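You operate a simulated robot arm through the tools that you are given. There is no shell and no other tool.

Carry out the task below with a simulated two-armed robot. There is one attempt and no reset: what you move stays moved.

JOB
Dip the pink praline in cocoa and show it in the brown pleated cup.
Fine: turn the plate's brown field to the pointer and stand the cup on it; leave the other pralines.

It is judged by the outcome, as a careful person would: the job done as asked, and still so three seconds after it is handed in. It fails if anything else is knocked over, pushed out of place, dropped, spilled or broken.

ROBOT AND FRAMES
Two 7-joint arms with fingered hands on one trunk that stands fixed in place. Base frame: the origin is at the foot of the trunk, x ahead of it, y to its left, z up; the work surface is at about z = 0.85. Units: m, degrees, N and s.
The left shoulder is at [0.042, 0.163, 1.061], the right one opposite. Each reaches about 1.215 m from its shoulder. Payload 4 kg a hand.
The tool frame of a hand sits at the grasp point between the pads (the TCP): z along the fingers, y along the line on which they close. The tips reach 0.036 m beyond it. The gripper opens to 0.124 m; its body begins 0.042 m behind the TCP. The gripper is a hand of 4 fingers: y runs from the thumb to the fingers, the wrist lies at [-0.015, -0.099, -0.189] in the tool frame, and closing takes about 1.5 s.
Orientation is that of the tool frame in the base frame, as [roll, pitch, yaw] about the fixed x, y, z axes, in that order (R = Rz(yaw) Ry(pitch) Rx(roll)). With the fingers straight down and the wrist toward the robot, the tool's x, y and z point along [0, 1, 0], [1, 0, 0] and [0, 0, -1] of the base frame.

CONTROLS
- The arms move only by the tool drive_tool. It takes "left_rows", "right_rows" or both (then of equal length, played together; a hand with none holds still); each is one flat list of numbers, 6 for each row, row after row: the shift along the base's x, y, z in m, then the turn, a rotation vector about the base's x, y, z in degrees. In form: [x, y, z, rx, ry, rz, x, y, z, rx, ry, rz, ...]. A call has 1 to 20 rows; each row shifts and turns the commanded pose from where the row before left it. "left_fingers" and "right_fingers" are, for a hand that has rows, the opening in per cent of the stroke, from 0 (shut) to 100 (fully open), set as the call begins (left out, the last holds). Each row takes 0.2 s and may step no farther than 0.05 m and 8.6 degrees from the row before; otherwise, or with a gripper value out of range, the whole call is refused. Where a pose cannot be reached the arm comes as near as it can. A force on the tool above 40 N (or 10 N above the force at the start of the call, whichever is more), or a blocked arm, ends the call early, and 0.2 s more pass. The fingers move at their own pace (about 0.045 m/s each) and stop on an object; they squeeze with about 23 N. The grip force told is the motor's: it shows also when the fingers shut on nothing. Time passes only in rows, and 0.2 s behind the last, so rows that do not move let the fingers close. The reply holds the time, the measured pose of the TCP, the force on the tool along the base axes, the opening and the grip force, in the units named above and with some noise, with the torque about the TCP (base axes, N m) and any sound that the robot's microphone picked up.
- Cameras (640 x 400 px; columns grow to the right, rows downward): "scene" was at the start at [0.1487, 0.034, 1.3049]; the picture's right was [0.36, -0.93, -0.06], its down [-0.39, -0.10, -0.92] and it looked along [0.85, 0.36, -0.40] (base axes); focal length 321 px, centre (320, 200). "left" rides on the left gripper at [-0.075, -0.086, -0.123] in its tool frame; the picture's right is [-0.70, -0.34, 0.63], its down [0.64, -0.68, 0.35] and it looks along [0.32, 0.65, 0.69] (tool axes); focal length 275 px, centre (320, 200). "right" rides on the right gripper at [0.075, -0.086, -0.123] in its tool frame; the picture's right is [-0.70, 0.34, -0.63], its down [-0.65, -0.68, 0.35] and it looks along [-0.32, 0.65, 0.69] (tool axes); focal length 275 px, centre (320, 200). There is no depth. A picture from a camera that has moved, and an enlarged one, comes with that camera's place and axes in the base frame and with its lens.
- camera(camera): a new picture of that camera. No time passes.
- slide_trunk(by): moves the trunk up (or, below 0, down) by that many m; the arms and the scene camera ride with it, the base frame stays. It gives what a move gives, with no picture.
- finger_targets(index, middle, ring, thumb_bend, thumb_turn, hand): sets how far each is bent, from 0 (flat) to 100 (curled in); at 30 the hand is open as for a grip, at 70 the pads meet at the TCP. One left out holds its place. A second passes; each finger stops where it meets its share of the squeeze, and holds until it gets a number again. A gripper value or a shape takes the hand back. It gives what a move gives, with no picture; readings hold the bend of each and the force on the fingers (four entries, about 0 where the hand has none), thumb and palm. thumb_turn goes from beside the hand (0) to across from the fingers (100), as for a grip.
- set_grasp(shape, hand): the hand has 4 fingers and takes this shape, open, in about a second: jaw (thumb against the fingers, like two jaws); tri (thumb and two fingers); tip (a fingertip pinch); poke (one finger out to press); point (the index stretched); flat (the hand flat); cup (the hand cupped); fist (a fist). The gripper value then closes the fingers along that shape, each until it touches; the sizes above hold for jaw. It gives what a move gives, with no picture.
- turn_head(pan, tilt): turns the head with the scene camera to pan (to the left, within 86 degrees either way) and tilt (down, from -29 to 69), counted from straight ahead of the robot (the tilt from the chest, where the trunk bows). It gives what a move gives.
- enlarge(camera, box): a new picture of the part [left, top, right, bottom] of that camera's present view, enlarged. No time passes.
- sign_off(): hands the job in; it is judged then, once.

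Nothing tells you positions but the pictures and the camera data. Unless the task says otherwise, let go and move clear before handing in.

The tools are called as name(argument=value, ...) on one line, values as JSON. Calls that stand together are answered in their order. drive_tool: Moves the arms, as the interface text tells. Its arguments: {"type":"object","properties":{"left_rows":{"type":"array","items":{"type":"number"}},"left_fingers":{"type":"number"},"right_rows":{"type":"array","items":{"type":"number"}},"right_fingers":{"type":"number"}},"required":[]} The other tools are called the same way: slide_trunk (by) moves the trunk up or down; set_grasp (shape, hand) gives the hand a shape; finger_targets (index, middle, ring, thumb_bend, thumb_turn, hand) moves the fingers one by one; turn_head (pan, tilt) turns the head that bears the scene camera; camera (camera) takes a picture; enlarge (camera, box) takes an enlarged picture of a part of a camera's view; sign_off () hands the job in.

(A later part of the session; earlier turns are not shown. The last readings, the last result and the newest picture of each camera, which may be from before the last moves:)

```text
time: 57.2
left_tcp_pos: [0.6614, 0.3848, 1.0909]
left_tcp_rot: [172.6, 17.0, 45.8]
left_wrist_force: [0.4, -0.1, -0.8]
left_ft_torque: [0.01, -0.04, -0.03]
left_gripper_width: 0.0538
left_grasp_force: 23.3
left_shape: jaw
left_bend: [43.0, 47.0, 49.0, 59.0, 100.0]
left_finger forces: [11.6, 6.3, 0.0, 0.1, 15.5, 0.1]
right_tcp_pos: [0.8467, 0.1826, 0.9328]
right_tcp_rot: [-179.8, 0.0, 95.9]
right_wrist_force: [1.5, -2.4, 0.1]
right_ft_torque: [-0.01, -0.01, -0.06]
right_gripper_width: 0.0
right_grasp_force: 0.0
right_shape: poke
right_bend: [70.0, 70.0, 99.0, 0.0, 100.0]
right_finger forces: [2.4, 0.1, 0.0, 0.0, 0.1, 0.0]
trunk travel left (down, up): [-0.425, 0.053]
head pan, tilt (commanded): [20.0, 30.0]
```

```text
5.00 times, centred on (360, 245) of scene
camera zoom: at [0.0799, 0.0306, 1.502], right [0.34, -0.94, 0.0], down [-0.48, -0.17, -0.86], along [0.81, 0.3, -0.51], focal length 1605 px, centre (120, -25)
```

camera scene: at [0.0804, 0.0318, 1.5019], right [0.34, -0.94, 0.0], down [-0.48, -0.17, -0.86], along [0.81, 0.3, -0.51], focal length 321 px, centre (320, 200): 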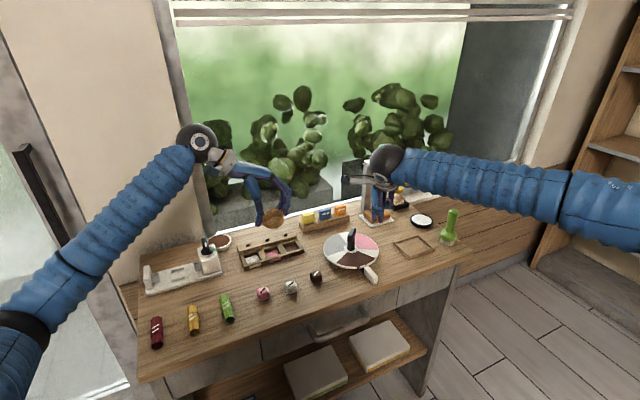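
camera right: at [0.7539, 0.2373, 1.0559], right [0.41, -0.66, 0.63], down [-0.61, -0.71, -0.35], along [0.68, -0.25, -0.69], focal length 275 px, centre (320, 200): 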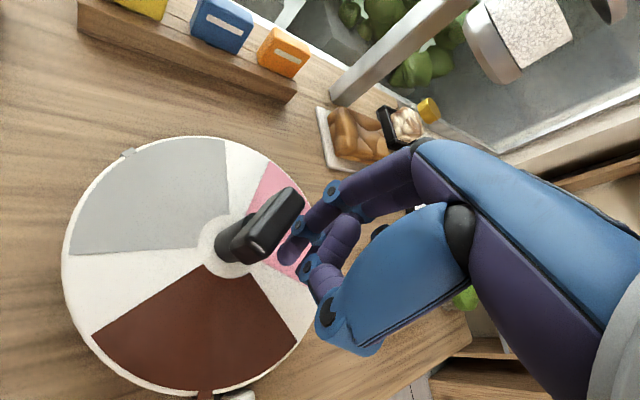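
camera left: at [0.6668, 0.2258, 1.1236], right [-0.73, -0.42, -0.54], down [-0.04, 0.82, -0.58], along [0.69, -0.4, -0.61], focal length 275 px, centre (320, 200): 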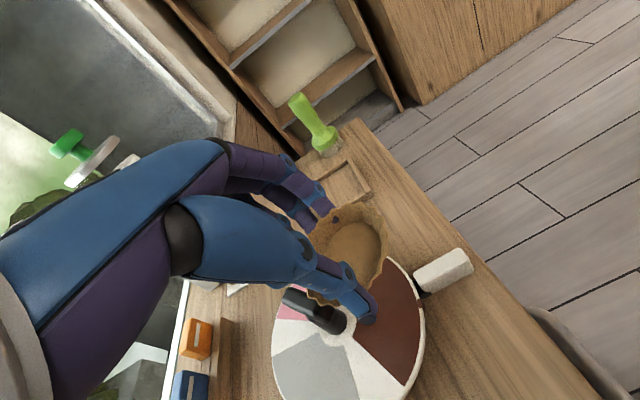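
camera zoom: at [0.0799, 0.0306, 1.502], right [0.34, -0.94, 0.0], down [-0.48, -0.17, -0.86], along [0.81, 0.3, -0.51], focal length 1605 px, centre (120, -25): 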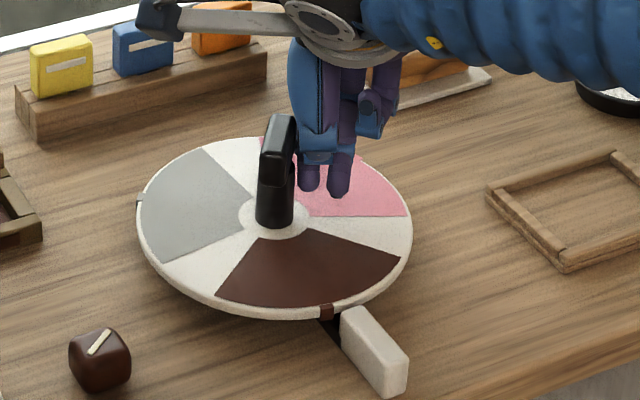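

drive_tool(right_rows=[0, 0.0008, 0, 0, 0, 0, 0, 0.0007, 0, 0, 0, 0])

enlarge(camera="scene", box=[320, 205, 400, 285])

```text
time: 57.8
left_tcp_pos: [0.6606, 0.3857, 1.0909]
left_tcp_rot: [172.5, 17.0, 45.7]
left_wrist_force: [0.0, -0.4, 0.1]
left_ft_torque: [0.0, -0.03, 0.0]
left_gripper_width: 0.0534
left_grasp_force: 22.9
left_shape: jaw
left_bend: [43.0, 47.0, 49.0, 59.0, 100.0]
left_finger forces: [11.7, 6.4, 0.0, 0.0, 15.6, 0.1]
right_tcp_pos: [0.8475, 0.1834, 0.9322]
right_tcp_rot: [-179.9, 0.0, 95.8]
right_wrist_force: [2.1, -2.0, -0.3]
right_ft_torque: [0.0, -0.03, -0.1]
right_gripper_width: 0.0
right_grasp_force: 0.0
right_shape: poke
right_bend: [70.0, 70.0, 99.0, 0.0, 100.0]
right_finger forces: [2.0, 0.0, 0.0, 0.0, 0.1, 0.0]
trunk travel left (down, up): [-0.425, 0.053]
head pan, tilt (commanded): [20.0, 30.0]
```

```text
5.00 times, centred on (360, 245) of scene
camera zoom: at [0.0799, 0.0306, 1.502], right [0.34, -0.94, 0.0], down [-0.48, -0.17, -0.86], along [0.81, 0.3, -0.51], focal length 1605 px, centre (120, -25)
```

zoom: 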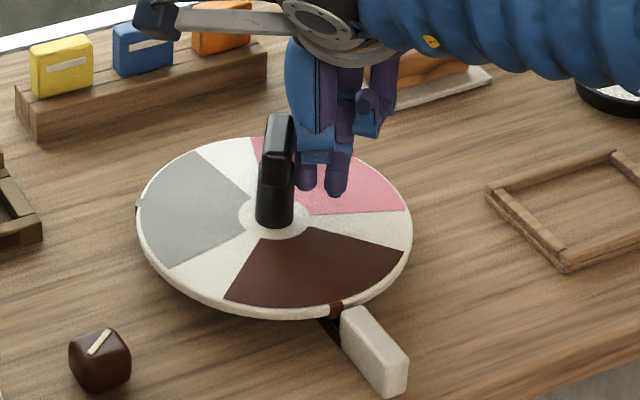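

drive_tool(right_rows=[0, 0.0007, 0, 0, 0, 0, 0, 0.0006, 0, 0, 0, 0])

enlarge(camera="scene", box=[320, 205, 400, 285])

enlarge(camera="scene", box=[345, 245, 385, 285])

```text
time: 58.4
left_tcp_pos: [0.6622, 0.3846, 1.0914]
left_tcp_rot: [172.5, 17.0, 45.7]
left_wrist_force: [-0.5, -0.5, 0.2]
left_ft_torque: [-0.01, -0.02, 0.0]
left_gripper_width: 0.0535
left_grasp_force: 22.7
left_shape: jaw
left_bend: [43.0, 47.0, 49.0, 59.0, 100.0]
left_finger forces: [11.6, 6.2, 0.0, 0.1, 15.5, 0.0]
right_tcp_pos: [0.8472, 0.1846, 0.9337]
right_tcp_rot: [-179.9, 0.1, 95.8]
right_wrist_force: [1.9, -2.1, -0.1]
right_ft_torque: [-0.02, -0.02, -0.06]
right_gripper_width: 0.0
right_grasp_force: 0.0
right_shape: poke
right_bend: [70.0, 70.0, 99.0, 0.0, 100.0]
right_finger forces: [2.5, 0.0, 0.0, 0.0, 0.0, 0.0]
trunk travel left (down, up): [-0.425, 0.053]
head pan, tilt (commanded): [20.0, 30.0]
```

```text
5.00 times, centred on (360, 245) of scene
camera zoom: at [0.08, 0.0305, 1.502], right [0.34, -0.94, 0.0], down [-0.48, -0.17, -0.86], along [0.81, 0.3, -0.51], focal length 1605 px, centre (120, -25)
```

zoom: 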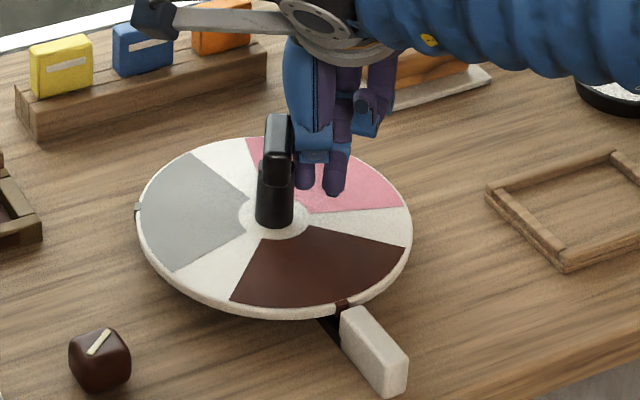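

```text
10.00 times, centred on (365, 265) of scene
camera zoom: at [0.08, 0.0305, 1.502], right [0.34, -0.94, 0.0], down [-0.48, -0.17, -0.86], along [0.81, 0.3, -0.51], focal length 3210 px, centre (-130, -450)
```

zoom: 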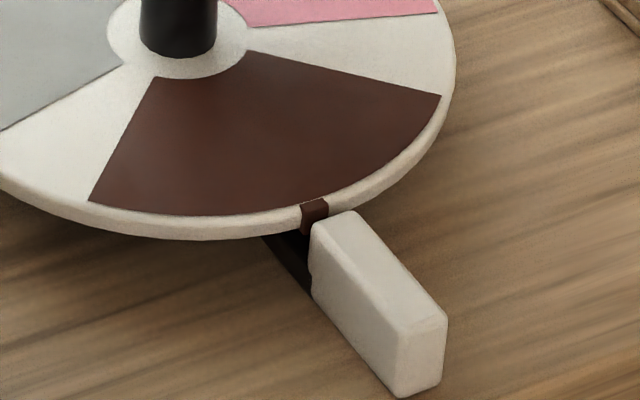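

drive_tool(right_rows=[0, 0.0005, 0, 0, 0, 0])

drive_tool(right_rows=[0, -0.006, 0, 0, 0, 0, 0, -0.015, 0, 0, 0, 0, 0, -0.02, 0.01, 0, 0, 0, 0, -0.01, 0.04, 0, 0, 0, 0, -0.01, 0.045, 0, 0, 0])

enlarge(camera="scene", box=[345, 245, 385, 285])

enlarge(camera="right", box=[10, 150, 260, 400])

```text
time: 58.8
left_tcp_pos: [0.6614, 0.3856, 1.0907]
left_tcp_rot: [172.7, 17.1, 45.8]
left_wrist_force: [0.1, 0.4, -0.3]
left_ft_torque: [0.0, -0.01, 0.04]
left_gripper_width: 0.0535
left_grasp_force: 22.8
left_shape: jaw
left_bend: [43.0, 47.0, 49.0, 59.0, 100.0]
left_finger forces: [11.6, 6.3, 0.1, 0.1, 15.6, 0.0]
right_tcp_pos: [0.8479, 0.1851, 0.934]
right_tcp_rot: [180.0, 0.1, 95.7]
right_wrist_force: [1.6, -2.7, -0.8]
right_ft_torque: [-0.06, -0.02, -0.02]
right_gripper_width: 0.0
right_grasp_force: 0.0
right_shape: poke
right_bend: [70.0, 70.0, 99.0, 0.0, 100.0]
right_finger forces: [3.1, 0.0, 0.1, 0.0, 0.0, 0.0]
trunk travel left (down, up): [-0.425, 0.053]
head pan, tilt (commanded): [20.0, 30.0]
```

```text
time: 60.0
left_tcp_pos: [0.6596, 0.3847, 1.0916]
left_tcp_rot: [172.5, 17.0, 45.7]
left_wrist_force: [0.0, 0.2, 0.5]
left_ft_torque: [0.01, 0.02, -0.02]
left_gripper_width: 0.0535
left_grasp_force: 23.2
left_shape: jaw
left_bend: [43.0, 47.0, 49.0, 59.0, 100.0]
left_finger forces: [11.6, 6.3, 0.0, 0.0, 15.5, 0.1]
right_tcp_pos: [0.8479, 0.124, 1.0295]
right_tcp_rot: [180.0, 0.0, 95.8]
right_wrist_force: [-0.7, 0.9, 0.1]
right_ft_torque: [0.05, -0.03, 0.02]
right_gripper_width: 0.0
right_grasp_force: 0.0
right_shape: poke
right_bend: [70.0, 70.0, 99.0, 0.0, 100.0]
right_finger forces: [0.0, 0.0, 0.1, 0.0, 0.0, 0.0]
trunk travel left (down, up): [-0.425, 0.053]
head pan, tilt (commanded): [20.0, 30.0]
```

```text
10.00 times, centred on (365, 265) of scene
camera zoom: at [0.0789, 0.0302, 1.5021], right [0.34, -0.94, 0.0], down [-0.48, -0.17, -0.86], along [0.81, 0.3, -0.51], focal length 3210 px, centre (-130, -450)
```

zoom: 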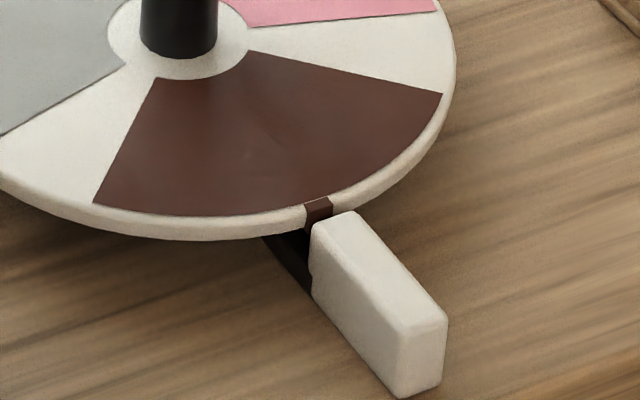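

```text
1.60 times, centred on (135, 275) of right
camera zoom: at [0.7538, 0.1899, 1.1514], right [0.41, -0.66, 0.63], down [-0.61, -0.71, -0.35], along [0.68, -0.25, -0.69], focal length 440 px, centre (616, 80)
```

zoom: 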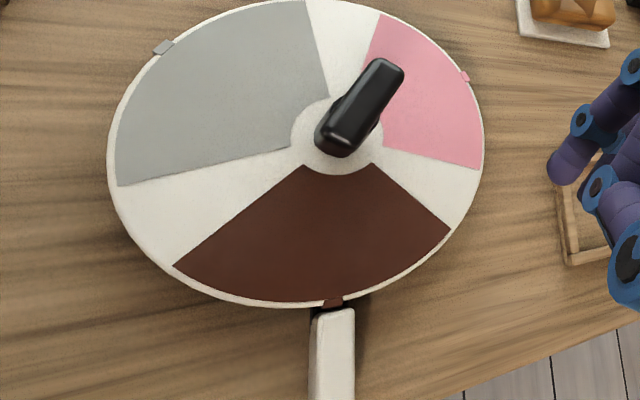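

The brown tab is aligned with the pointer. I'll withdraw the right hand and bring the cup back over the brown field.

drive_tool(right_rows=[-0.012, -0.042, 0.015, 0, 0, 0, -0.012, -0.042, 0.015, 0, 0, 0, -0.012, -0.042, 0.015, 0, 0, 0, -0.012, -0.042, 0.015, 0, 0, 0, -0.012, -0.042, 0.015, 0, 0, 0, -0.012, -0.042, 0.015, 0, 0, 0, -0.012, -0.042, 0.015, 0, 0, 0, -0.012, -0.042, 0.015, 0, 0, 0])

drive_tool(left_rows=[0.021, -0.034, -0.01, 0, 0, 0, 0.021, -0.034, -0.01, 0, 0, 0, 0.021, -0.034, -0.01, 0, 0, 0, 0.021, -0.034, -0.01, 0, 0, 0, 0.021, -0.034, -0.01, 0, 0, 0, 0.021, -0.034, -0.01, 0, 0, 0])

enlarge(camera="scene", box=[320, 205, 400, 285])

enlarge(camera="left", box=[260, 150, 460, 340])

```text
time: 61.8
left_tcp_pos: [0.66, 0.3846, 1.092]
left_tcp_rot: [172.6, 16.9, 45.7]
left_wrist_force: [-0.5, -0.1, 0.3]
left_ft_torque: [0.0, -0.01, -0.02]
left_gripper_width: 0.0537
left_grasp_force: 22.7
left_shape: jaw
left_bend: [43.0, 47.0, 49.0, 59.0, 100.0]
left_finger forces: [11.7, 6.3, 0.1, 0.0, 15.6, 0.0]
right_tcp_pos: [0.7505, -0.2138, 1.1469]
right_tcp_rot: [180.0, 0.0, 95.9]
right_wrist_force: [-1.3, -0.1, 0.9]
right_ft_torque: [0.01, -0.06, 0.02]
right_gripper_width: 0.0
right_grasp_force: 0.0
right_shape: poke
right_bend: [70.0, 70.0, 99.0, 0.0, 100.0]
right_finger forces: [0.0, 0.1, 0.0, 0.0, 0.0, 0.1]
trunk travel left (down, up): [-0.425, 0.053]
head pan, tilt (commanded): [20.0, 30.0]
```

```text
time: 63.2
left_tcp_pos: [0.7872, 0.1796, 1.0319]
left_tcp_rot: [172.6, 17.0, 45.9]
left_wrist_force: [1.0, -0.8, -0.8]
left_ft_torque: [-0.02, 0.02, 0.02]
left_gripper_width: 0.0535
left_grasp_force: 23.1
left_shape: jaw
left_bend: [43.0, 47.0, 49.0, 59.0, 100.0]
left_finger forces: [11.5, 6.2, 0.0, 0.0, 15.3, 0.0]
right_tcp_pos: [0.7534, -0.2139, 1.1471]
right_tcp_rot: [-179.9, -0.1, 95.8]
right_wrist_force: [1.4, -0.6, -0.5]
right_ft_torque: [0.01, 0.02, -0.03]
right_gripper_width: 0.0001
right_grasp_force: 0.0
right_shape: poke
right_bend: [70.0, 70.0, 99.0, 0.0, 100.0]
right_finger forces: [0.0, 0.0, 0.0, 0.0, 0.0, 0.0]
trunk travel left (down, up): [-0.425, 0.053]
head pan, tilt (commanded): [20.0, 30.0]
```

```text
5.00 times, centred on (360, 245) of scene
camera zoom: at [0.0807, 0.0291, 1.5019], right [0.34, -0.94, 0.0], down [-0.48, -0.17, -0.86], along [0.81, 0.3, -0.51], focal length 1605 px, centre (120, -25)
```

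zoom: 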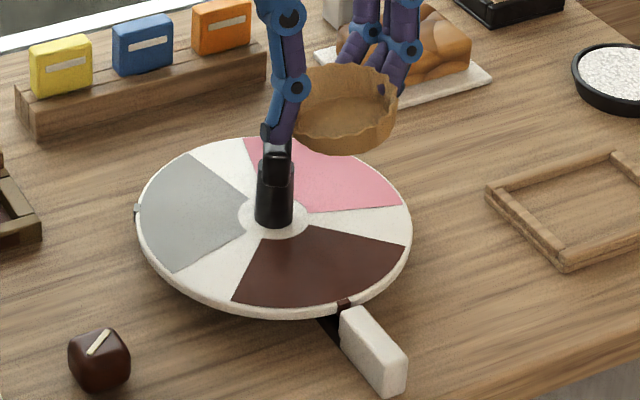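

```text
2.11 times, centred on (360, 245) of left
camera zoom: at [0.6871, 0.2225, 1.1606], right [-0.78, -0.44, -0.44], down [-0.11, 0.79, -0.6], along [0.61, -0.42, -0.67], focal length 580 px, centre (236, 105)
```

zoom: 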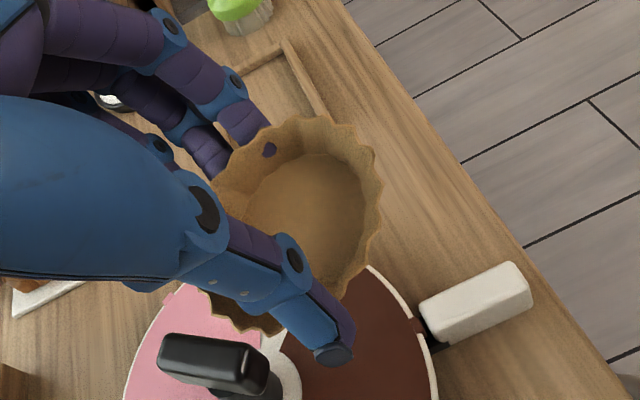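

drive_tool(left_rows=[-0.0005, 0.0005, -0.02, 0, 0, 0, 0, 0, -0.02, 0, 0, 0, 0, 0, -0.02, 0, 0, 0, 0, 0, -0.02, 0, 0, 0, 0, 0, -0.016, 0, 0, 0])

enlarge(camera="scene", box=[320, 205, 400, 285])

enlarge(camera="left", box=[260, 150, 460, 340])

```text
time: 64.4
left_tcp_pos: [0.7864, 0.1804, 0.9354]
left_tcp_rot: [172.5, 17.2, 45.8]
left_wrist_force: [-0.4, 0.6, -0.1]
left_ft_torque: [0.01, 0.03, 0.02]
left_gripper_width: 0.0531
left_grasp_force: 23.4
left_shape: jaw
left_bend: [43.0, 47.0, 49.0, 59.0, 100.0]
left_finger forces: [11.6, 6.2, 0.0, 0.0, 15.2, 0.1]
right_tcp_pos: [0.7515, -0.2132, 1.1477]
right_tcp_rot: [180.0, 0.1, 95.8]
right_wrist_force: [0.7, 0.2, 0.5]
right_ft_torque: [0.02, -0.01, -0.05]
right_gripper_width: 0.0
right_grasp_force: 0.0
right_shape: poke
right_bend: [70.0, 70.0, 99.0, 0.0, 100.0]
right_finger forces: [0.0, 0.0, 0.0, 0.1, 0.0, 0.1]
trunk travel left (down, up): [-0.425, 0.053]
head pan, tilt (commanded): [20.0, 30.0]
```

```text
5.00 times, centred on (360, 245) of scene
camera zoom: at [0.0797, 0.0305, 1.502], right [0.34, -0.94, 0.0], down [-0.48, -0.17, -0.86], along [0.81, 0.3, -0.51], focal length 1605 px, centre (120, -25)
```

zoom: 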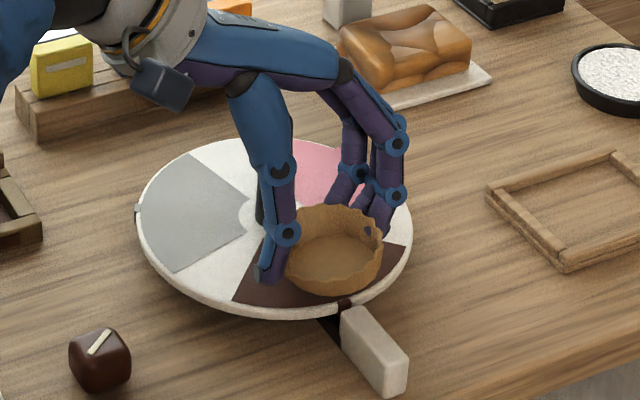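

```text
2.11 times, centred on (360, 245) of left
camera zoom: at [0.6865, 0.2231, 1.0633], right [-0.78, -0.44, -0.44], down [-0.11, 0.79, -0.6], along [0.61, -0.42, -0.67], focal length 580 px, centre (236, 105)
```

zoom: 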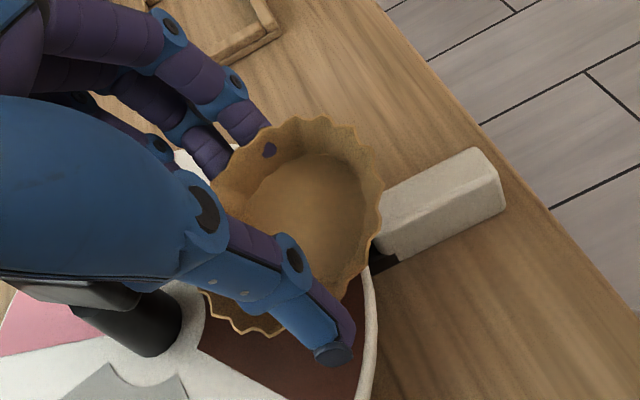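

drive_tool(left_rows=[0, 0, -0.0055, 0, 0, 0, 0.0025, 0.0023, 0, 0, 0, 0, 0.0025, 0.0023, 0, 0, 0, 0, 0.0025, 0.0024, 0, 0, 0, 0])

enlarge(camera="scene", box=[330, 225, 390, 275])

enlarge(camera="left", box=[260, 150, 460, 340])

```text
time: 65.4
left_tcp_pos: [0.7939, 0.1882, 0.9308]
left_tcp_rot: [172.6, 17.0, 45.7]
left_wrist_force: [0.0, 0.0, -0.7]
left_ft_torque: [0.01, 0.0, -0.01]
left_gripper_width: 0.0532
left_grasp_force: 23.3
left_shape: jaw
left_bend: [43.0, 47.0, 49.0, 59.0, 100.0]
left_finger forces: [11.5, 6.1, 0.0, 0.1, 15.2, 0.1]
right_tcp_pos: [0.7519, -0.2138, 1.1475]
right_tcp_rot: [-179.8, 0.0, 95.8]
right_wrist_force: [-0.1, 0.4, -0.1]
right_ft_torque: [-0.03, 0.03, -0.02]
right_gripper_width: 0.0
right_grasp_force: 0.0
right_shape: poke
right_bend: [70.0, 70.0, 99.0, 0.0, 100.0]
right_finger forces: [0.0, 0.0, 0.1, 0.0, 0.0, 0.0]
trunk travel left (down, up): [-0.425, 0.053]
head pan, tilt (commanded): [20.0, 30.0]
```

```text
8.00 times, centred on (360, 250) of scene
camera zoom: at [0.0798, 0.0304, 1.502], right [0.34, -0.94, 0.0], down [-0.48, -0.17, -0.86], along [0.81, 0.3, -0.51], focal length 2568 px, centre (0, -200)
```

zoom: 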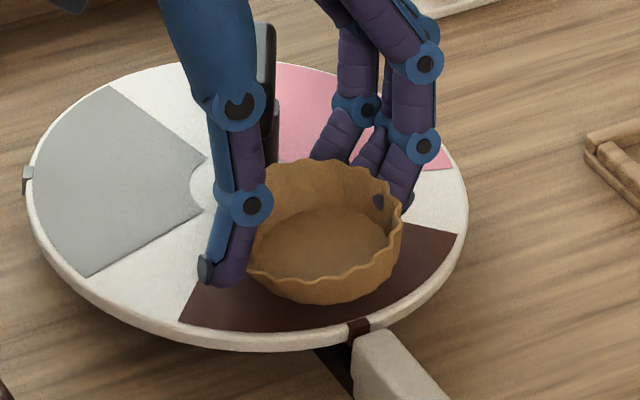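

```text
2.11 times, centred on (360, 245) of left
camera zoom: at [0.6941, 0.2308, 1.0586], right [-0.78, -0.44, -0.44], down [-0.11, 0.79, -0.6], along [0.61, -0.42, -0.67], focal length 580 px, centre (236, 105)
```

zoom: 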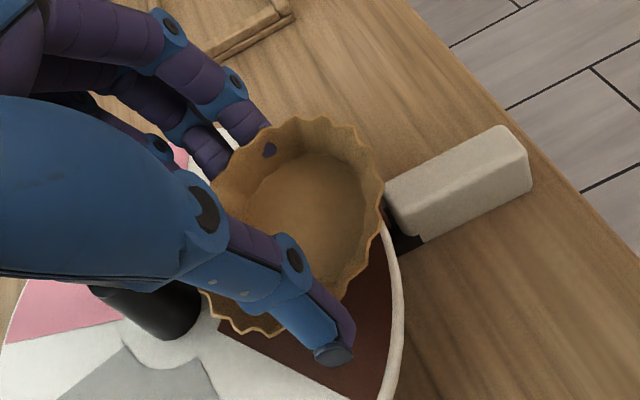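

The cup sits centred over the brown field, and the plate hasn't moved. I'll lower the last few millimetres to contact.

drive_tool(left_rows=[0, 0, -0.002, 0, 0, 0, 0, 0, -0.0015, 0, 0, 0])

drive_tool(left_rows=[0, 0, -0.001, 0, 0, 0])

```text
time: 66.0
left_tcp_pos: [0.7931, 0.1872, 0.9276]
left_tcp_rot: [172.5, 17.1, 45.7]
left_wrist_force: [-0.5, -0.8, 6.1]
left_ft_torque: [-0.03, 0.02, -0.04]
left_gripper_width: 0.0533
left_grasp_force: 22.7
left_shape: jaw
left_bend: [43.0, 47.0, 49.0, 59.0, 100.0]
left_finger forces: [12.7, 6.8, 0.0, 0.0, 17.6, 0.1]
right_tcp_pos: [0.7524, -0.2136, 1.147]
right_tcp_rot: [-180.0, 0.0, 95.7]
right_wrist_force: [0.1, 0.1, -0.8]
right_ft_torque: [0.02, -0.01, 0.01]
right_gripper_width: 0.0001
right_grasp_force: 0.0
right_shape: poke
right_bend: [70.0, 70.0, 99.0, 0.0, 100.0]
right_finger forces: [0.0, 0.0, 0.0, 0.0, 0.0, 0.1]
trunk travel left (down, up): [-0.425, 0.053]
head pan, tilt (commanded): [20.0, 30.0]
```

```text
time: 66.4
left_tcp_pos: [0.7947, 0.1877, 0.927]
left_tcp_rot: [172.5, 17.1, 45.7]
left_wrist_force: [0.5, -1.0, 10.4]
left_ft_torque: [-0.02, 0.04, 0.02]
left_gripper_width: 0.0539
left_grasp_force: 22.4
left_shape: jaw
left_bend: [43.0, 47.0, 49.0, 59.0, 100.0]
left_finger forces: [13.6, 7.4, 0.1, 0.0, 19.4, 0.1]
right_tcp_pos: [0.7523, -0.2127, 1.1477]
right_tcp_rot: [180.0, 0.0, 95.8]
right_wrist_force: [-0.3, 0.2, 0.0]
right_ft_torque: [0.0, 0.02, -0.01]
right_gripper_width: 0.0
right_grasp_force: 0.0
right_shape: poke
right_bend: [70.0, 70.0, 99.0, 0.0, 100.0]
right_finger forces: [0.1, 0.0, 0.1, 0.0, 0.1, 0.1]
trunk travel left (down, up): [-0.425, 0.053]
head pan, tilt (commanded): [20.0, 30.0]
```

Contact is firm and gentle. I'll ease off 1 mm and open the hand.

drive_tool(left_rows=[0, 0, 0.001, 0, 0, 0])

drive_tool(left_rows=[0, 0, 0, 0, 0, 0, 0, 0, 0, 0, 0, 0, 0, 0, 0, 0, 0, 0, 0, 0, 0, 0, 0, 0, 0, 0, 0, 0, 0, 0], left_fingers=85)

enlarge(camera="scene", box=[330, 225, 390, 275])

enlarge(camera="left", box=[260, 150, 460, 340])

```text
time: 66.8
left_tcp_pos: [0.7926, 0.1869, 0.927]
left_tcp_rot: [172.4, 17.1, 45.6]
left_wrist_force: [0.9, -0.7, 9.5]
left_ft_torque: [-0.06, 0.06, 0.02]
left_gripper_width: 0.0539
left_grasp_force: 22.9
left_shape: jaw
left_bend: [43.0, 47.0, 49.0, 59.0, 100.0]
left_finger forces: [13.2, 7.1, 0.1, 0.0, 18.7, 0.0]
right_tcp_pos: [0.7519, -0.2131, 1.1473]
right_tcp_rot: [179.9, 0.0, 95.9]
right_wrist_force: [-0.2, 0.0, 0.6]
right_ft_torque: [0.0, -0.01, -0.02]
right_gripper_width: 0.0
right_grasp_force: 0.1
right_shape: poke
right_bend: [70.0, 70.0, 99.0, 0.0, 100.0]
right_finger forces: [0.0, 0.1, 0.1, 0.0, 0.1, 0.0]
trunk travel left (down, up): [-0.425, 0.053]
head pan, tilt (commanded): [20.0, 30.0]
```

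```text
time: 68.0
left_tcp_pos: [0.7941, 0.1865, 0.9265]
left_tcp_rot: [172.4, 17.1, 45.6]
left_wrist_force: [-0.4, 0.3, -0.4]
left_ft_torque: [-0.01, -0.03, -0.02]
left_gripper_width: 0.1055
left_grasp_force: 0.0
left_shape: jaw
left_bend: [31.0, 34.0, 33.0, 6.0, 98.0]
left_finger forces: [0.0, 0.0, 0.0, 0.0, 0.0, 0.0]
right_tcp_pos: [0.7518, -0.2123, 1.148]
right_tcp_rot: [-180.0, 0.0, 95.8]
right_wrist_force: [-0.4, -0.3, 0.7]
right_ft_torque: [0.01, -0.01, -0.01]
right_gripper_width: 0.0
right_grasp_force: 0.0
right_shape: poke
right_bend: [70.0, 70.0, 99.0, 0.0, 100.0]
right_finger forces: [0.0, 0.1, 0.1, 0.0, 0.1, 0.0]
trunk travel left (down, up): [-0.425, 0.053]
head pan, tilt (commanded): [20.0, 30.0]
```

```text
8.00 times, centred on (360, 250) of scene
camera zoom: at [0.0797, 0.0303, 1.502], right [0.34, -0.94, 0.0], down [-0.48, -0.17, -0.86], along [0.81, 0.3, -0.51], focal length 2568 px, centre (0, -200)
```

zoom: 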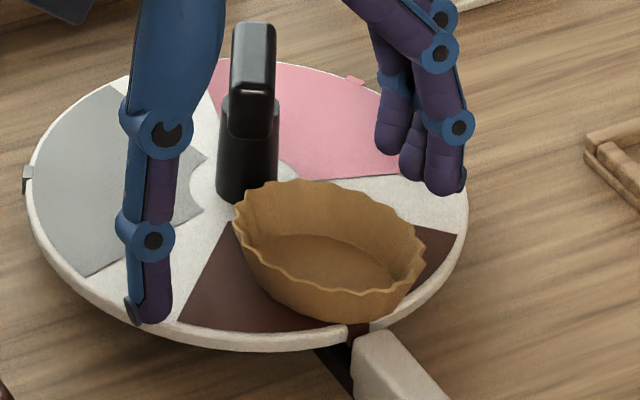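

```text
2.11 times, centred on (360, 245) of left
camera zoom: at [0.6937, 0.2304, 1.0551], right [-0.78, -0.44, -0.44], down [-0.11, 0.79, -0.6], along [0.61, -0.42, -0.67], focal length 580 px, centre (236, 105)
```

zoom: 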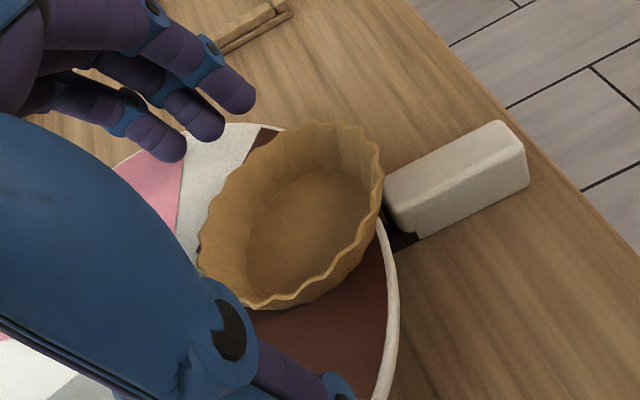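

enlarge(camera="scene", box=[345, 242, 377, 268])

enlarge(camera="left", box=[330, 185, 400, 265])

camera(camera="right")

```text
15.38 times, centred on (361, 255) of scene
camera zoom: at [0.0797, 0.0303, 1.502], right [0.34, -0.94, 0.0], down [-0.48, -0.17, -0.86], along [0.81, 0.3, -0.51], focal length 4939 px, centre (-311, -646)
```

zoom: 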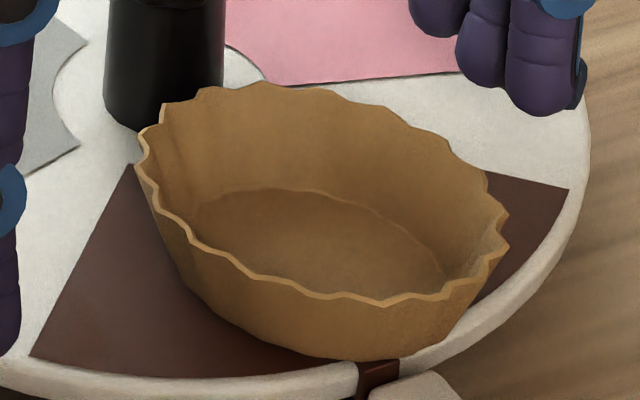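

```text
5.00 times, centred on (365, 225) of left
camera zoom: at [0.6937, 0.2304, 1.0551], right [-0.78, -0.44, -0.44], down [-0.11, 0.79, -0.6], along [0.61, -0.42, -0.67], focal length 1376 px, centre (95, 75)
```

zoom: 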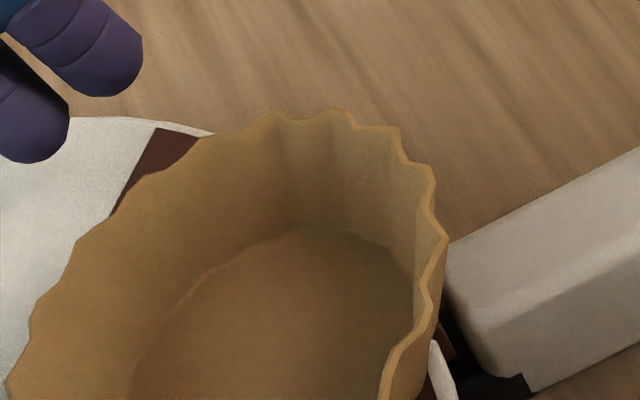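

```text
taken
camera right: at [0.6587, -0.1473, 1.27], right [0.41, -0.66, 0.63], down [-0.61, -0.71, -0.35], along [0.68, -0.25, -0.69], focal length 275 px, centre (320, 200)
```

right: 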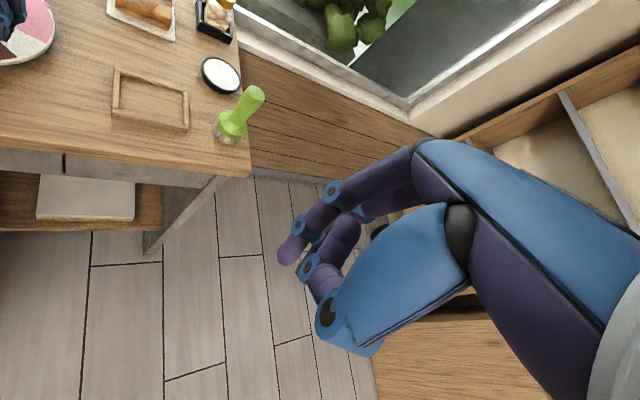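

The cup is released but looks tilted. I'll raise the hand straight up and away to get a clear view.

drive_tool(left_rows=[0, 0, 0.01, 0, 0, 0, 0, 0, 0.02, 0, 0, 0, 0, 0, 0.03, 0, 0, 0, -0.01, 0.02, 0.03, 0, 0, 0, -0.02, 0.03, 0.02, 0, 0, 0, -0.02, 0.035, 0.01, 0, 0, 0])

enlarge(camera="scene", box=[320, 205, 400, 285])

camera(camera="left")

```text
time: 69.4
left_tcp_pos: [0.7429, 0.2725, 1.0485]
left_tcp_rot: [172.5, 17.1, 45.6]
left_wrist_force: [0.2, 0.5, -0.3]
left_ft_torque: [0.02, -0.01, 0.01]
left_gripper_width: 0.1053
left_grasp_force: 0.0
left_shape: jaw
left_bend: [31.0, 34.0, 33.0, 6.0, 98.0]
left_finger forces: [0.0, 0.0, 0.1, 0.0, 0.0, 0.0]
right_tcp_pos: [0.7507, -0.2126, 1.1492]
right_tcp_rot: [180.0, 0.0, 95.8]
right_wrist_force: [-0.5, -0.3, -0.3]
right_ft_torque: [-0.04, -0.01, -0.02]
right_gripper_width: 0.0
right_grasp_force: 0.1
right_shape: poke
right_bend: [70.0, 70.0, 99.0, 0.0, 100.0]
right_finger forces: [0.0, 0.0, 0.0, 0.0, 0.0, 0.1]
trunk travel left (down, up): [-0.425, 0.053]
head pan, tilt (commanded): [20.0, 30.0]
```

```text
5.00 times, centred on (360, 245) of scene
camera zoom: at [0.0789, 0.0313, 1.502], right [0.34, -0.94, 0.0], down [-0.48, -0.17, -0.86], along [0.81, 0.3, -0.51], focal length 1605 px, centre (120, -25)
```

zoom: 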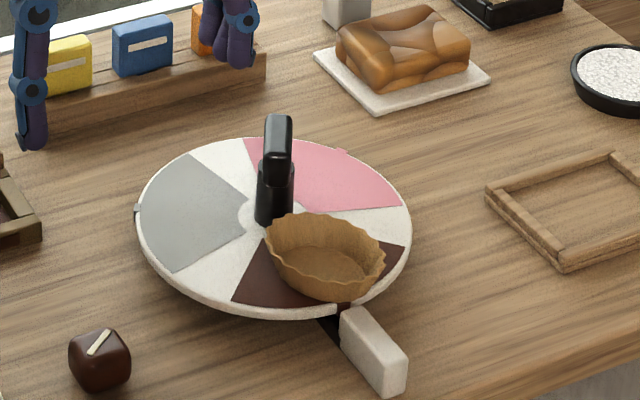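

```text
taken
camera left: at [0.6427, 0.3158, 1.1756], right [-0.78, -0.44, -0.44], down [-0.11, 0.79, -0.6], along [0.61, -0.42, -0.67], focal length 275 px, centre (320, 200)
```

left: 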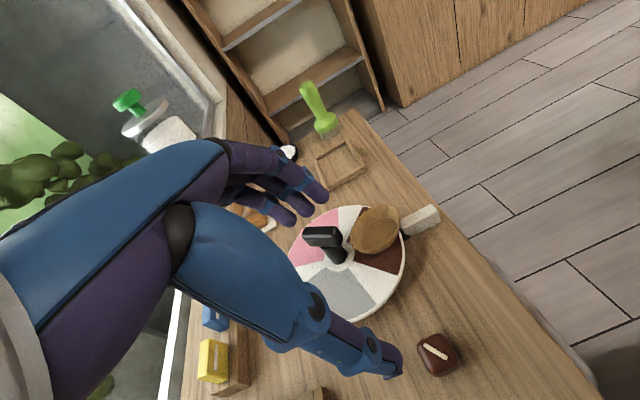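

enlarge(camera="left", box=[280, 190, 450, 300])

enlarge(camera="scene", box=[345, 240, 377, 270])

```text
3.64 times, centred on (365, 245) of left
camera zoom: at [0.6427, 0.3158, 1.1756], right [-0.78, -0.44, -0.44], down [-0.11, 0.79, -0.6], along [0.61, -0.42, -0.67], focal length 1001 px, centre (156, 36)
```

zoom: 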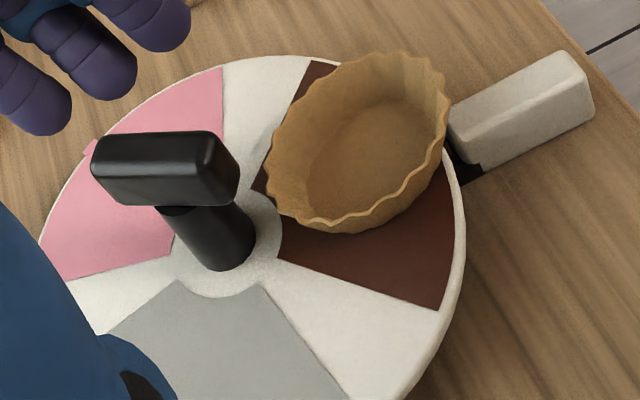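

```text
13.33 times, centred on (361, 255) of scene
camera zoom: at [0.0789, 0.0313, 1.502], right [0.34, -0.94, 0.0], down [-0.48, -0.17, -0.86], along [0.81, 0.3, -0.51], focal length 4280 px, centre (-227, -533)
```

zoom: 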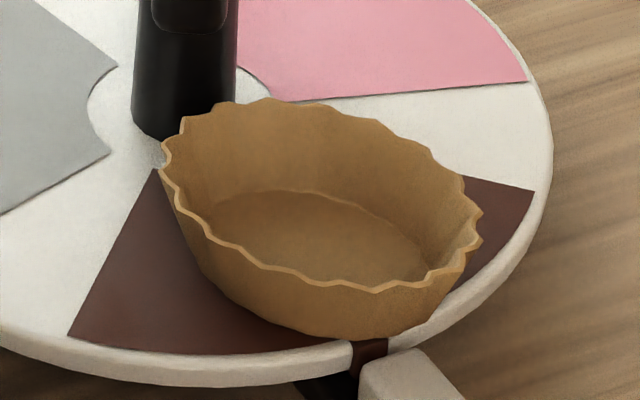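

I need a better look at whether the cup stands flat. I'll bring the right hand's camera over the plate.

enlarge(camera="left", box=[340, 195, 410, 260])

drive_tool(right_rows=[0.0, 0.04, 0.0, 0, 0, 0, 0.0, 0.04, 0.0, 0, 0, 0, 0.0, 0.04, 0.0, 0, 0, 0, 0.0, 0.04, 0.0, 0, 0, 0, 0.0, 0.04, 0.0, 0, 0, 0, 0.0, 0.04, 0.0, 0, 0, 0])

camera(camera="right")

```text
6.15 times, centred on (375, 228) of left
camera zoom: at [0.6427, 0.3158, 1.1756], right [-0.78, -0.44, -0.44], down [-0.11, 0.79, -0.6], along [0.61, -0.42, -0.67], focal length 1694 px, centre (-18, 31)
```

zoom: 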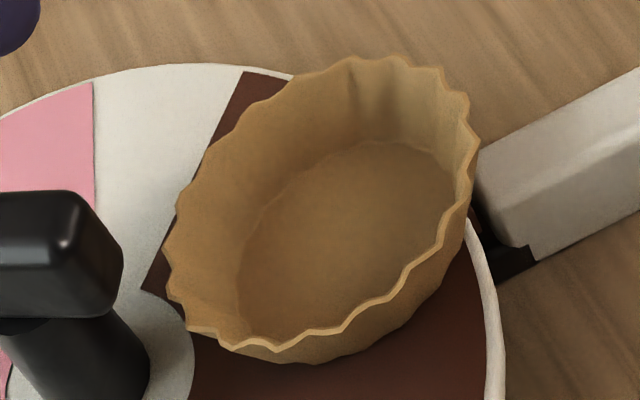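

```text
time: 70.8
left_tcp_pos: [0.7438, 0.2732, 1.0469]
left_tcp_rot: [172.4, 17.2, 45.6]
left_wrist_force: [0.5, 0.0, 0.3]
left_ft_torque: [-0.03, 0.02, 0.03]
left_gripper_width: 0.1053
left_grasp_force: 0.1
left_shape: jaw
left_bend: [31.0, 34.0, 33.0, 6.0, 98.0]
left_finger forces: [0.0, 0.0, 0.0, 0.0, 0.1, 0.0]
right_tcp_pos: [0.7505, 0.03, 1.1469]
right_tcp_rot: [-179.8, 0.1, 95.8]
right_wrist_force: [0.2, -0.5, -0.6]
right_ft_torque: [-0.02, 0.01, 0.01]
right_gripper_width: 0.0002
right_grasp_force: 0.0
right_shape: poke
right_bend: [70.0, 70.0, 99.0, 0.0, 100.0]
right_finger forces: [0.0, 0.1, 0.0, 0.0, 0.1, 0.0]
trunk travel left (down, up): [-0.425, 0.053]
head pan, tilt (commanded): [20.0, 30.0]
```

```text
taken
camera right: at [0.6578, 0.0953, 1.2701], right [0.41, -0.66, 0.63], down [-0.61, -0.71, -0.34], along [0.68, -0.25, -0.69], focal length 275 px, centre (320, 200)
```

right: 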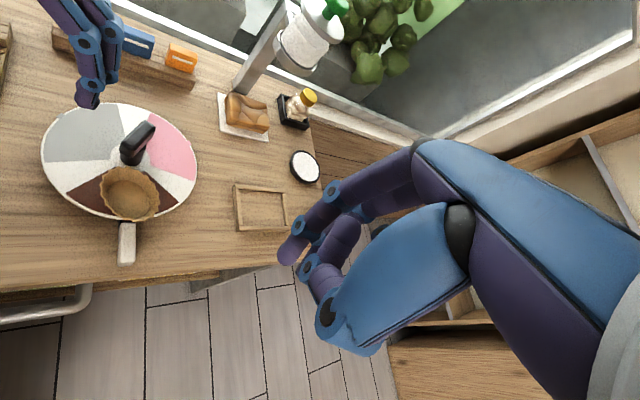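

enlarge(camera="right", box=[80, 140, 180, 240])

enlarge(camera="right", box=[30, 95, 210, 275])

```text
4.00 times, centred on (130, 190) of right
camera zoom: at [0.6578, 0.0953, 1.2701], right [0.41, -0.66, 0.63], down [-0.61, -0.71, -0.34], along [0.68, -0.25, -0.69], focal length 1101 px, centre (1080, 240)
```

zoom: 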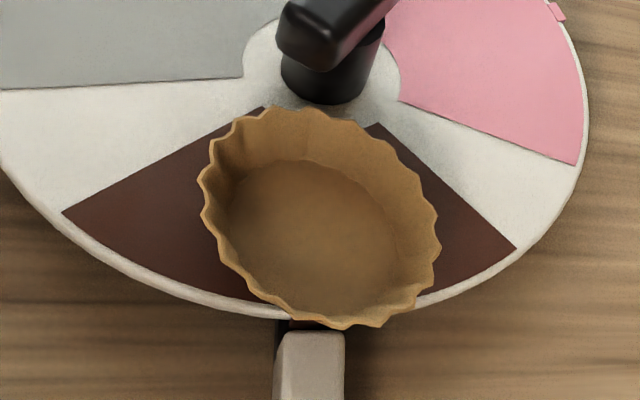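

```text
2.22 times, centred on (120, 185) of right
camera zoom: at [0.6578, 0.0953, 1.2701], right [0.41, -0.66, 0.63], down [-0.61, -0.71, -0.34], along [0.68, -0.25, -0.69], focal length 612 px, centre (764, 233)
```

zoom: 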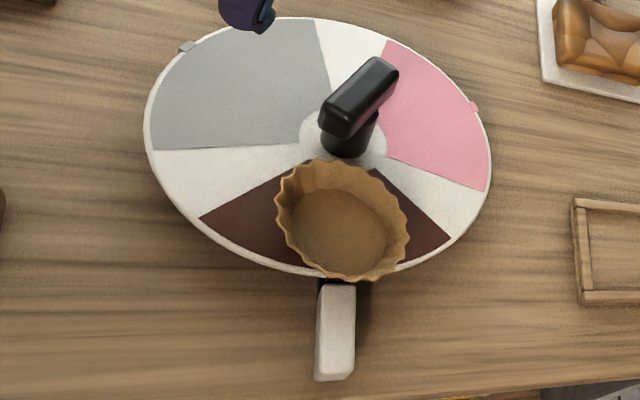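

I can't tell yet whether the cup is slightly tilted or a bit oval. I'll take the left hand away to above the pink praline, levelled, and move the right camera for an on-axis view of the cup.

drive_tool(left_rows=[-0.0103, 0.0076, 0.01, 1.2, -3.3, 0, -0.0103, 0.0076, 0.01, 1.2, -3.3, 0, -0.0103, 0.0076, 0.005, 7.5, 0, 0, -0.0103, 0.0076, 0.005, 7.5, 0, 0, -0.0103, 0.0076, 0, 0, 0, 8, -0.0103, 0.0076, 0, 0, 0, 8, -0.0103, 0.0076, 0, 0, 0, 8, -0.0103, 0.0076, 0, 0, 0, 8, -0.0103, 0.0076, 0, 0, 0, 8, -0.0103, 0.0076, 0, 0, 0, 8, -0.0103, 0.0076, 0, 0, 0, 8, -0.0103, 0.0076, 0, 0, 0, 8, -0.0103, 0.0076, 0, 0, 0, 8, -0.0103, 0.0076, 0, 0, 0, 8], left_fingers=100)

drive_tool(right_rows=[-0.014, 0.022, -0.015, 0, 0, 0, -0.014, 0.022, -0.015, 0, 0, 0, -0.014, 0.022, -0.015, 0, 0, 0, -0.014, 0.022, -0.015, 0, 0, 0, -0.014, 0.022, -0.015, 0, 0, 0, -0.014, 0.022, -0.015, 0, 0, 0])

camera(camera="right")

camera(camera="left")

camera(camera="scene")

```text
time: 73.8
left_tcp_pos: [0.6004, 0.3793, 1.0773]
left_tcp_rot: [180.0, 0.0, 126.2]
left_wrist_force: [-0.7, -0.9, -0.1]
left_ft_torque: [-0.02, 0.0, -0.01]
left_gripper_width: 0.1236
left_grasp_force: 0.1
left_shape: jaw
left_bend: [30.0, 30.0, 30.0, 30.0, 98.0]
left_finger forces: [0.0, 0.0, 0.1, 0.0, 0.0, 0.0]
right_tcp_pos: [0.7501, 0.0291, 1.1472]
right_tcp_rot: [-179.9, 0.0, 95.8]
right_wrist_force: [0.6, -0.5, 0.5]
right_ft_torque: [0.0, 0.0, 0.0]
right_gripper_width: 0.0001
right_grasp_force: 0.0
right_shape: poke
right_bend: [70.0, 70.0, 99.0, 0.0, 100.0]
right_finger forces: [0.0, 0.1, 0.1, 0.1, 0.0, 0.1]
trunk travel left (down, up): [-0.425, 0.053]
head pan, tilt (commanded): [20.0, 30.0]
```

```text
time: 75.2
left_tcp_pos: [0.6001, 0.3798, 1.0768]
left_tcp_rot: [-179.9, -0.1, 125.8]
left_wrist_force: [0.6, 0.3, -0.7]
left_ft_torque: [-0.01, 0.01, 0.0]
left_gripper_width: 0.1236
left_grasp_force: 0.1
left_shape: jaw
left_bend: [30.0, 30.0, 30.0, 30.0, 98.0]
left_finger forces: [0.0, 0.0, 0.0, 0.0, 0.1, 0.1]
right_tcp_pos: [0.6665, 0.1601, 1.059]
right_tcp_rot: [180.0, -0.1, 95.7]
right_wrist_force: [-0.4, 0.4, -0.4]
right_ft_torque: [-0.03, -0.02, 0.02]
right_gripper_width: 0.0
right_grasp_force: 0.1
right_shape: poke
right_bend: [70.0, 70.0, 99.0, 0.0, 100.0]
right_finger forces: [0.0, 0.0, 0.0, 0.0, 0.0, 0.0]
trunk travel left (down, up): [-0.425, 0.053]
head pan, tilt (commanded): [20.0, 30.0]
```

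```text
taken
camera right: at [0.5746, 0.2258, 1.1812], right [0.41, -0.66, 0.63], down [-0.61, -0.71, -0.35], along [0.68, -0.25, -0.69], focal length 275 px, centre (320, 200)
```

right: 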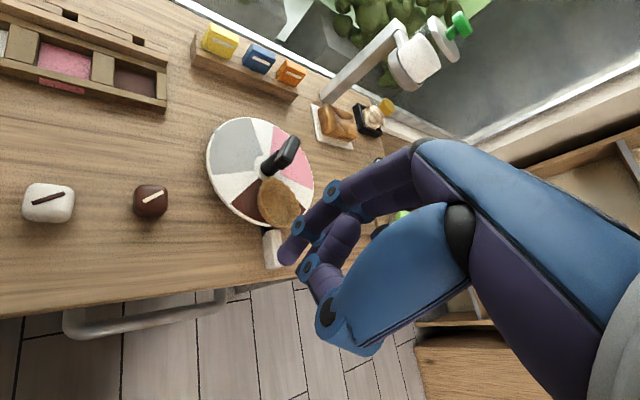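

```text
taken
camera left: at [0.574, 0.269, 1.2], right [0.14, -0.76, -0.63], down [-0.93, 0.12, -0.35], along [0.34, 0.64, -0.69], focal length 275 px, centre (320, 200)
```

left: 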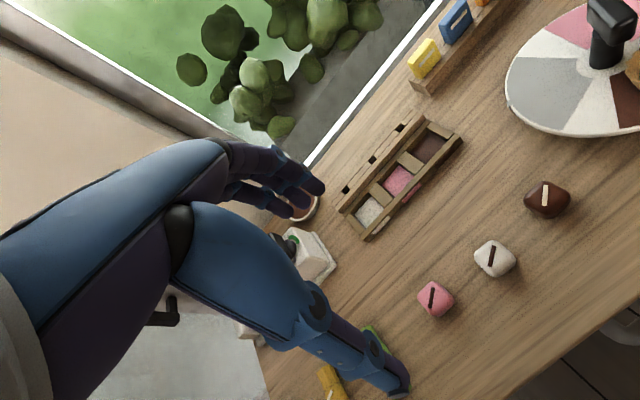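

```text
taken
camera scene: at [0.0797, 0.0316, 1.502], right [0.34, -0.94, 0.0], down [-0.48, -0.17, -0.86], along [0.81, 0.3, -0.51], focal length 321 px, centre (320, 200)
```

scene: 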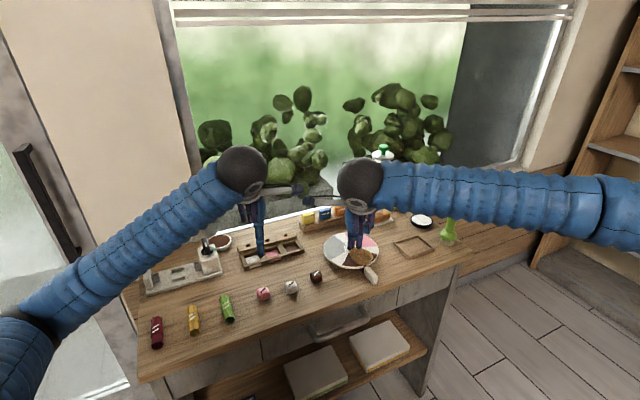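

enlarge(camera="right", box=[240, 160, 320, 240])

enlarge(camera="right", box=[195, 110, 325, 240])

```text
5.00 times, centred on (280, 200) of right
camera zoom: at [0.5746, 0.2258, 1.1812], right [0.41, -0.66, 0.63], down [-0.61, -0.71, -0.35], along [0.68, -0.25, -0.69], focal length 1376 px, centre (520, 200)
```

zoom: 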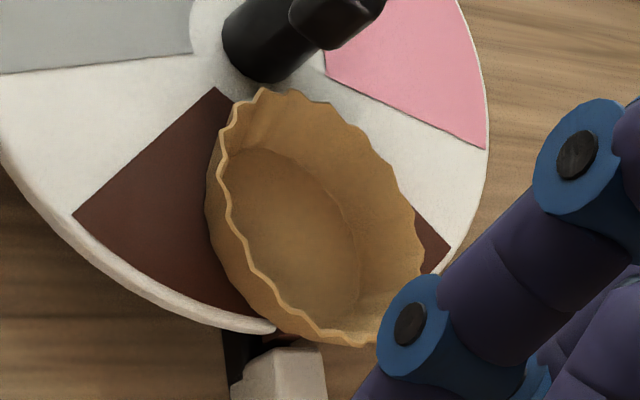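

```text
3.08 times, centred on (260, 175) of right
camera zoom: at [0.5746, 0.2258, 1.1812], right [0.41, -0.66, 0.63], down [-0.61, -0.71, -0.35], along [0.68, -0.25, -0.69], focal length 847 px, centre (505, 277)
```

zoom: 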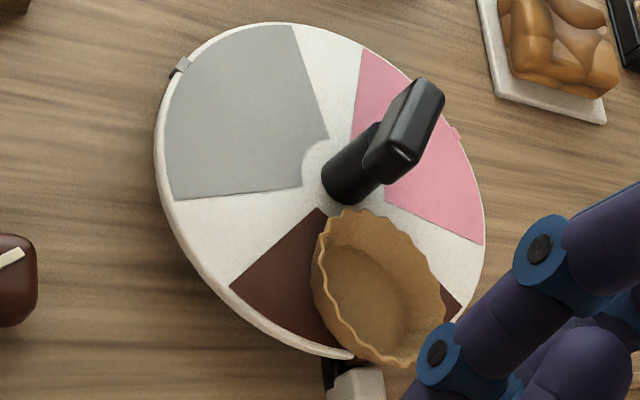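

enlarge(camera="scene", box=[345, 240, 377, 270])

enlarge(camera="scene", box=[320, 205, 400, 285])

```text
13.33 times, centred on (361, 255) of scene
camera zoom: at [0.0797, 0.0316, 1.502], right [0.34, -0.94, 0.0], down [-0.48, -0.17, -0.86], along [0.81, 0.3, -0.51], focal length 4280 px, centre (-227, -533)
```

zoom: 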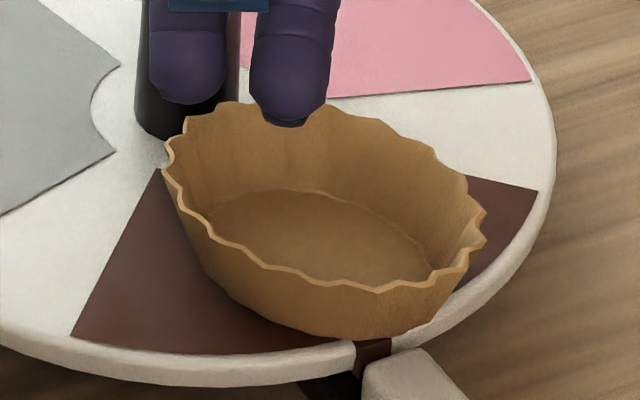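

```text
5.00 times, centred on (360, 245) of scene
camera zoom: at [0.0797, 0.0316, 1.502], right [0.34, -0.94, 0.0], down [-0.48, -0.17, -0.86], along [0.81, 0.3, -0.51], focal length 1605 px, centre (120, -25)
```

zoom: 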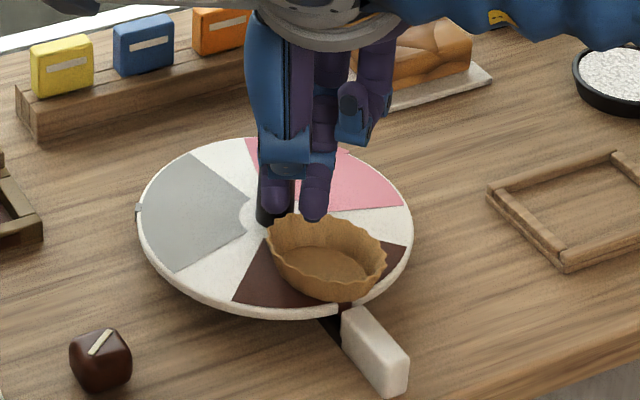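

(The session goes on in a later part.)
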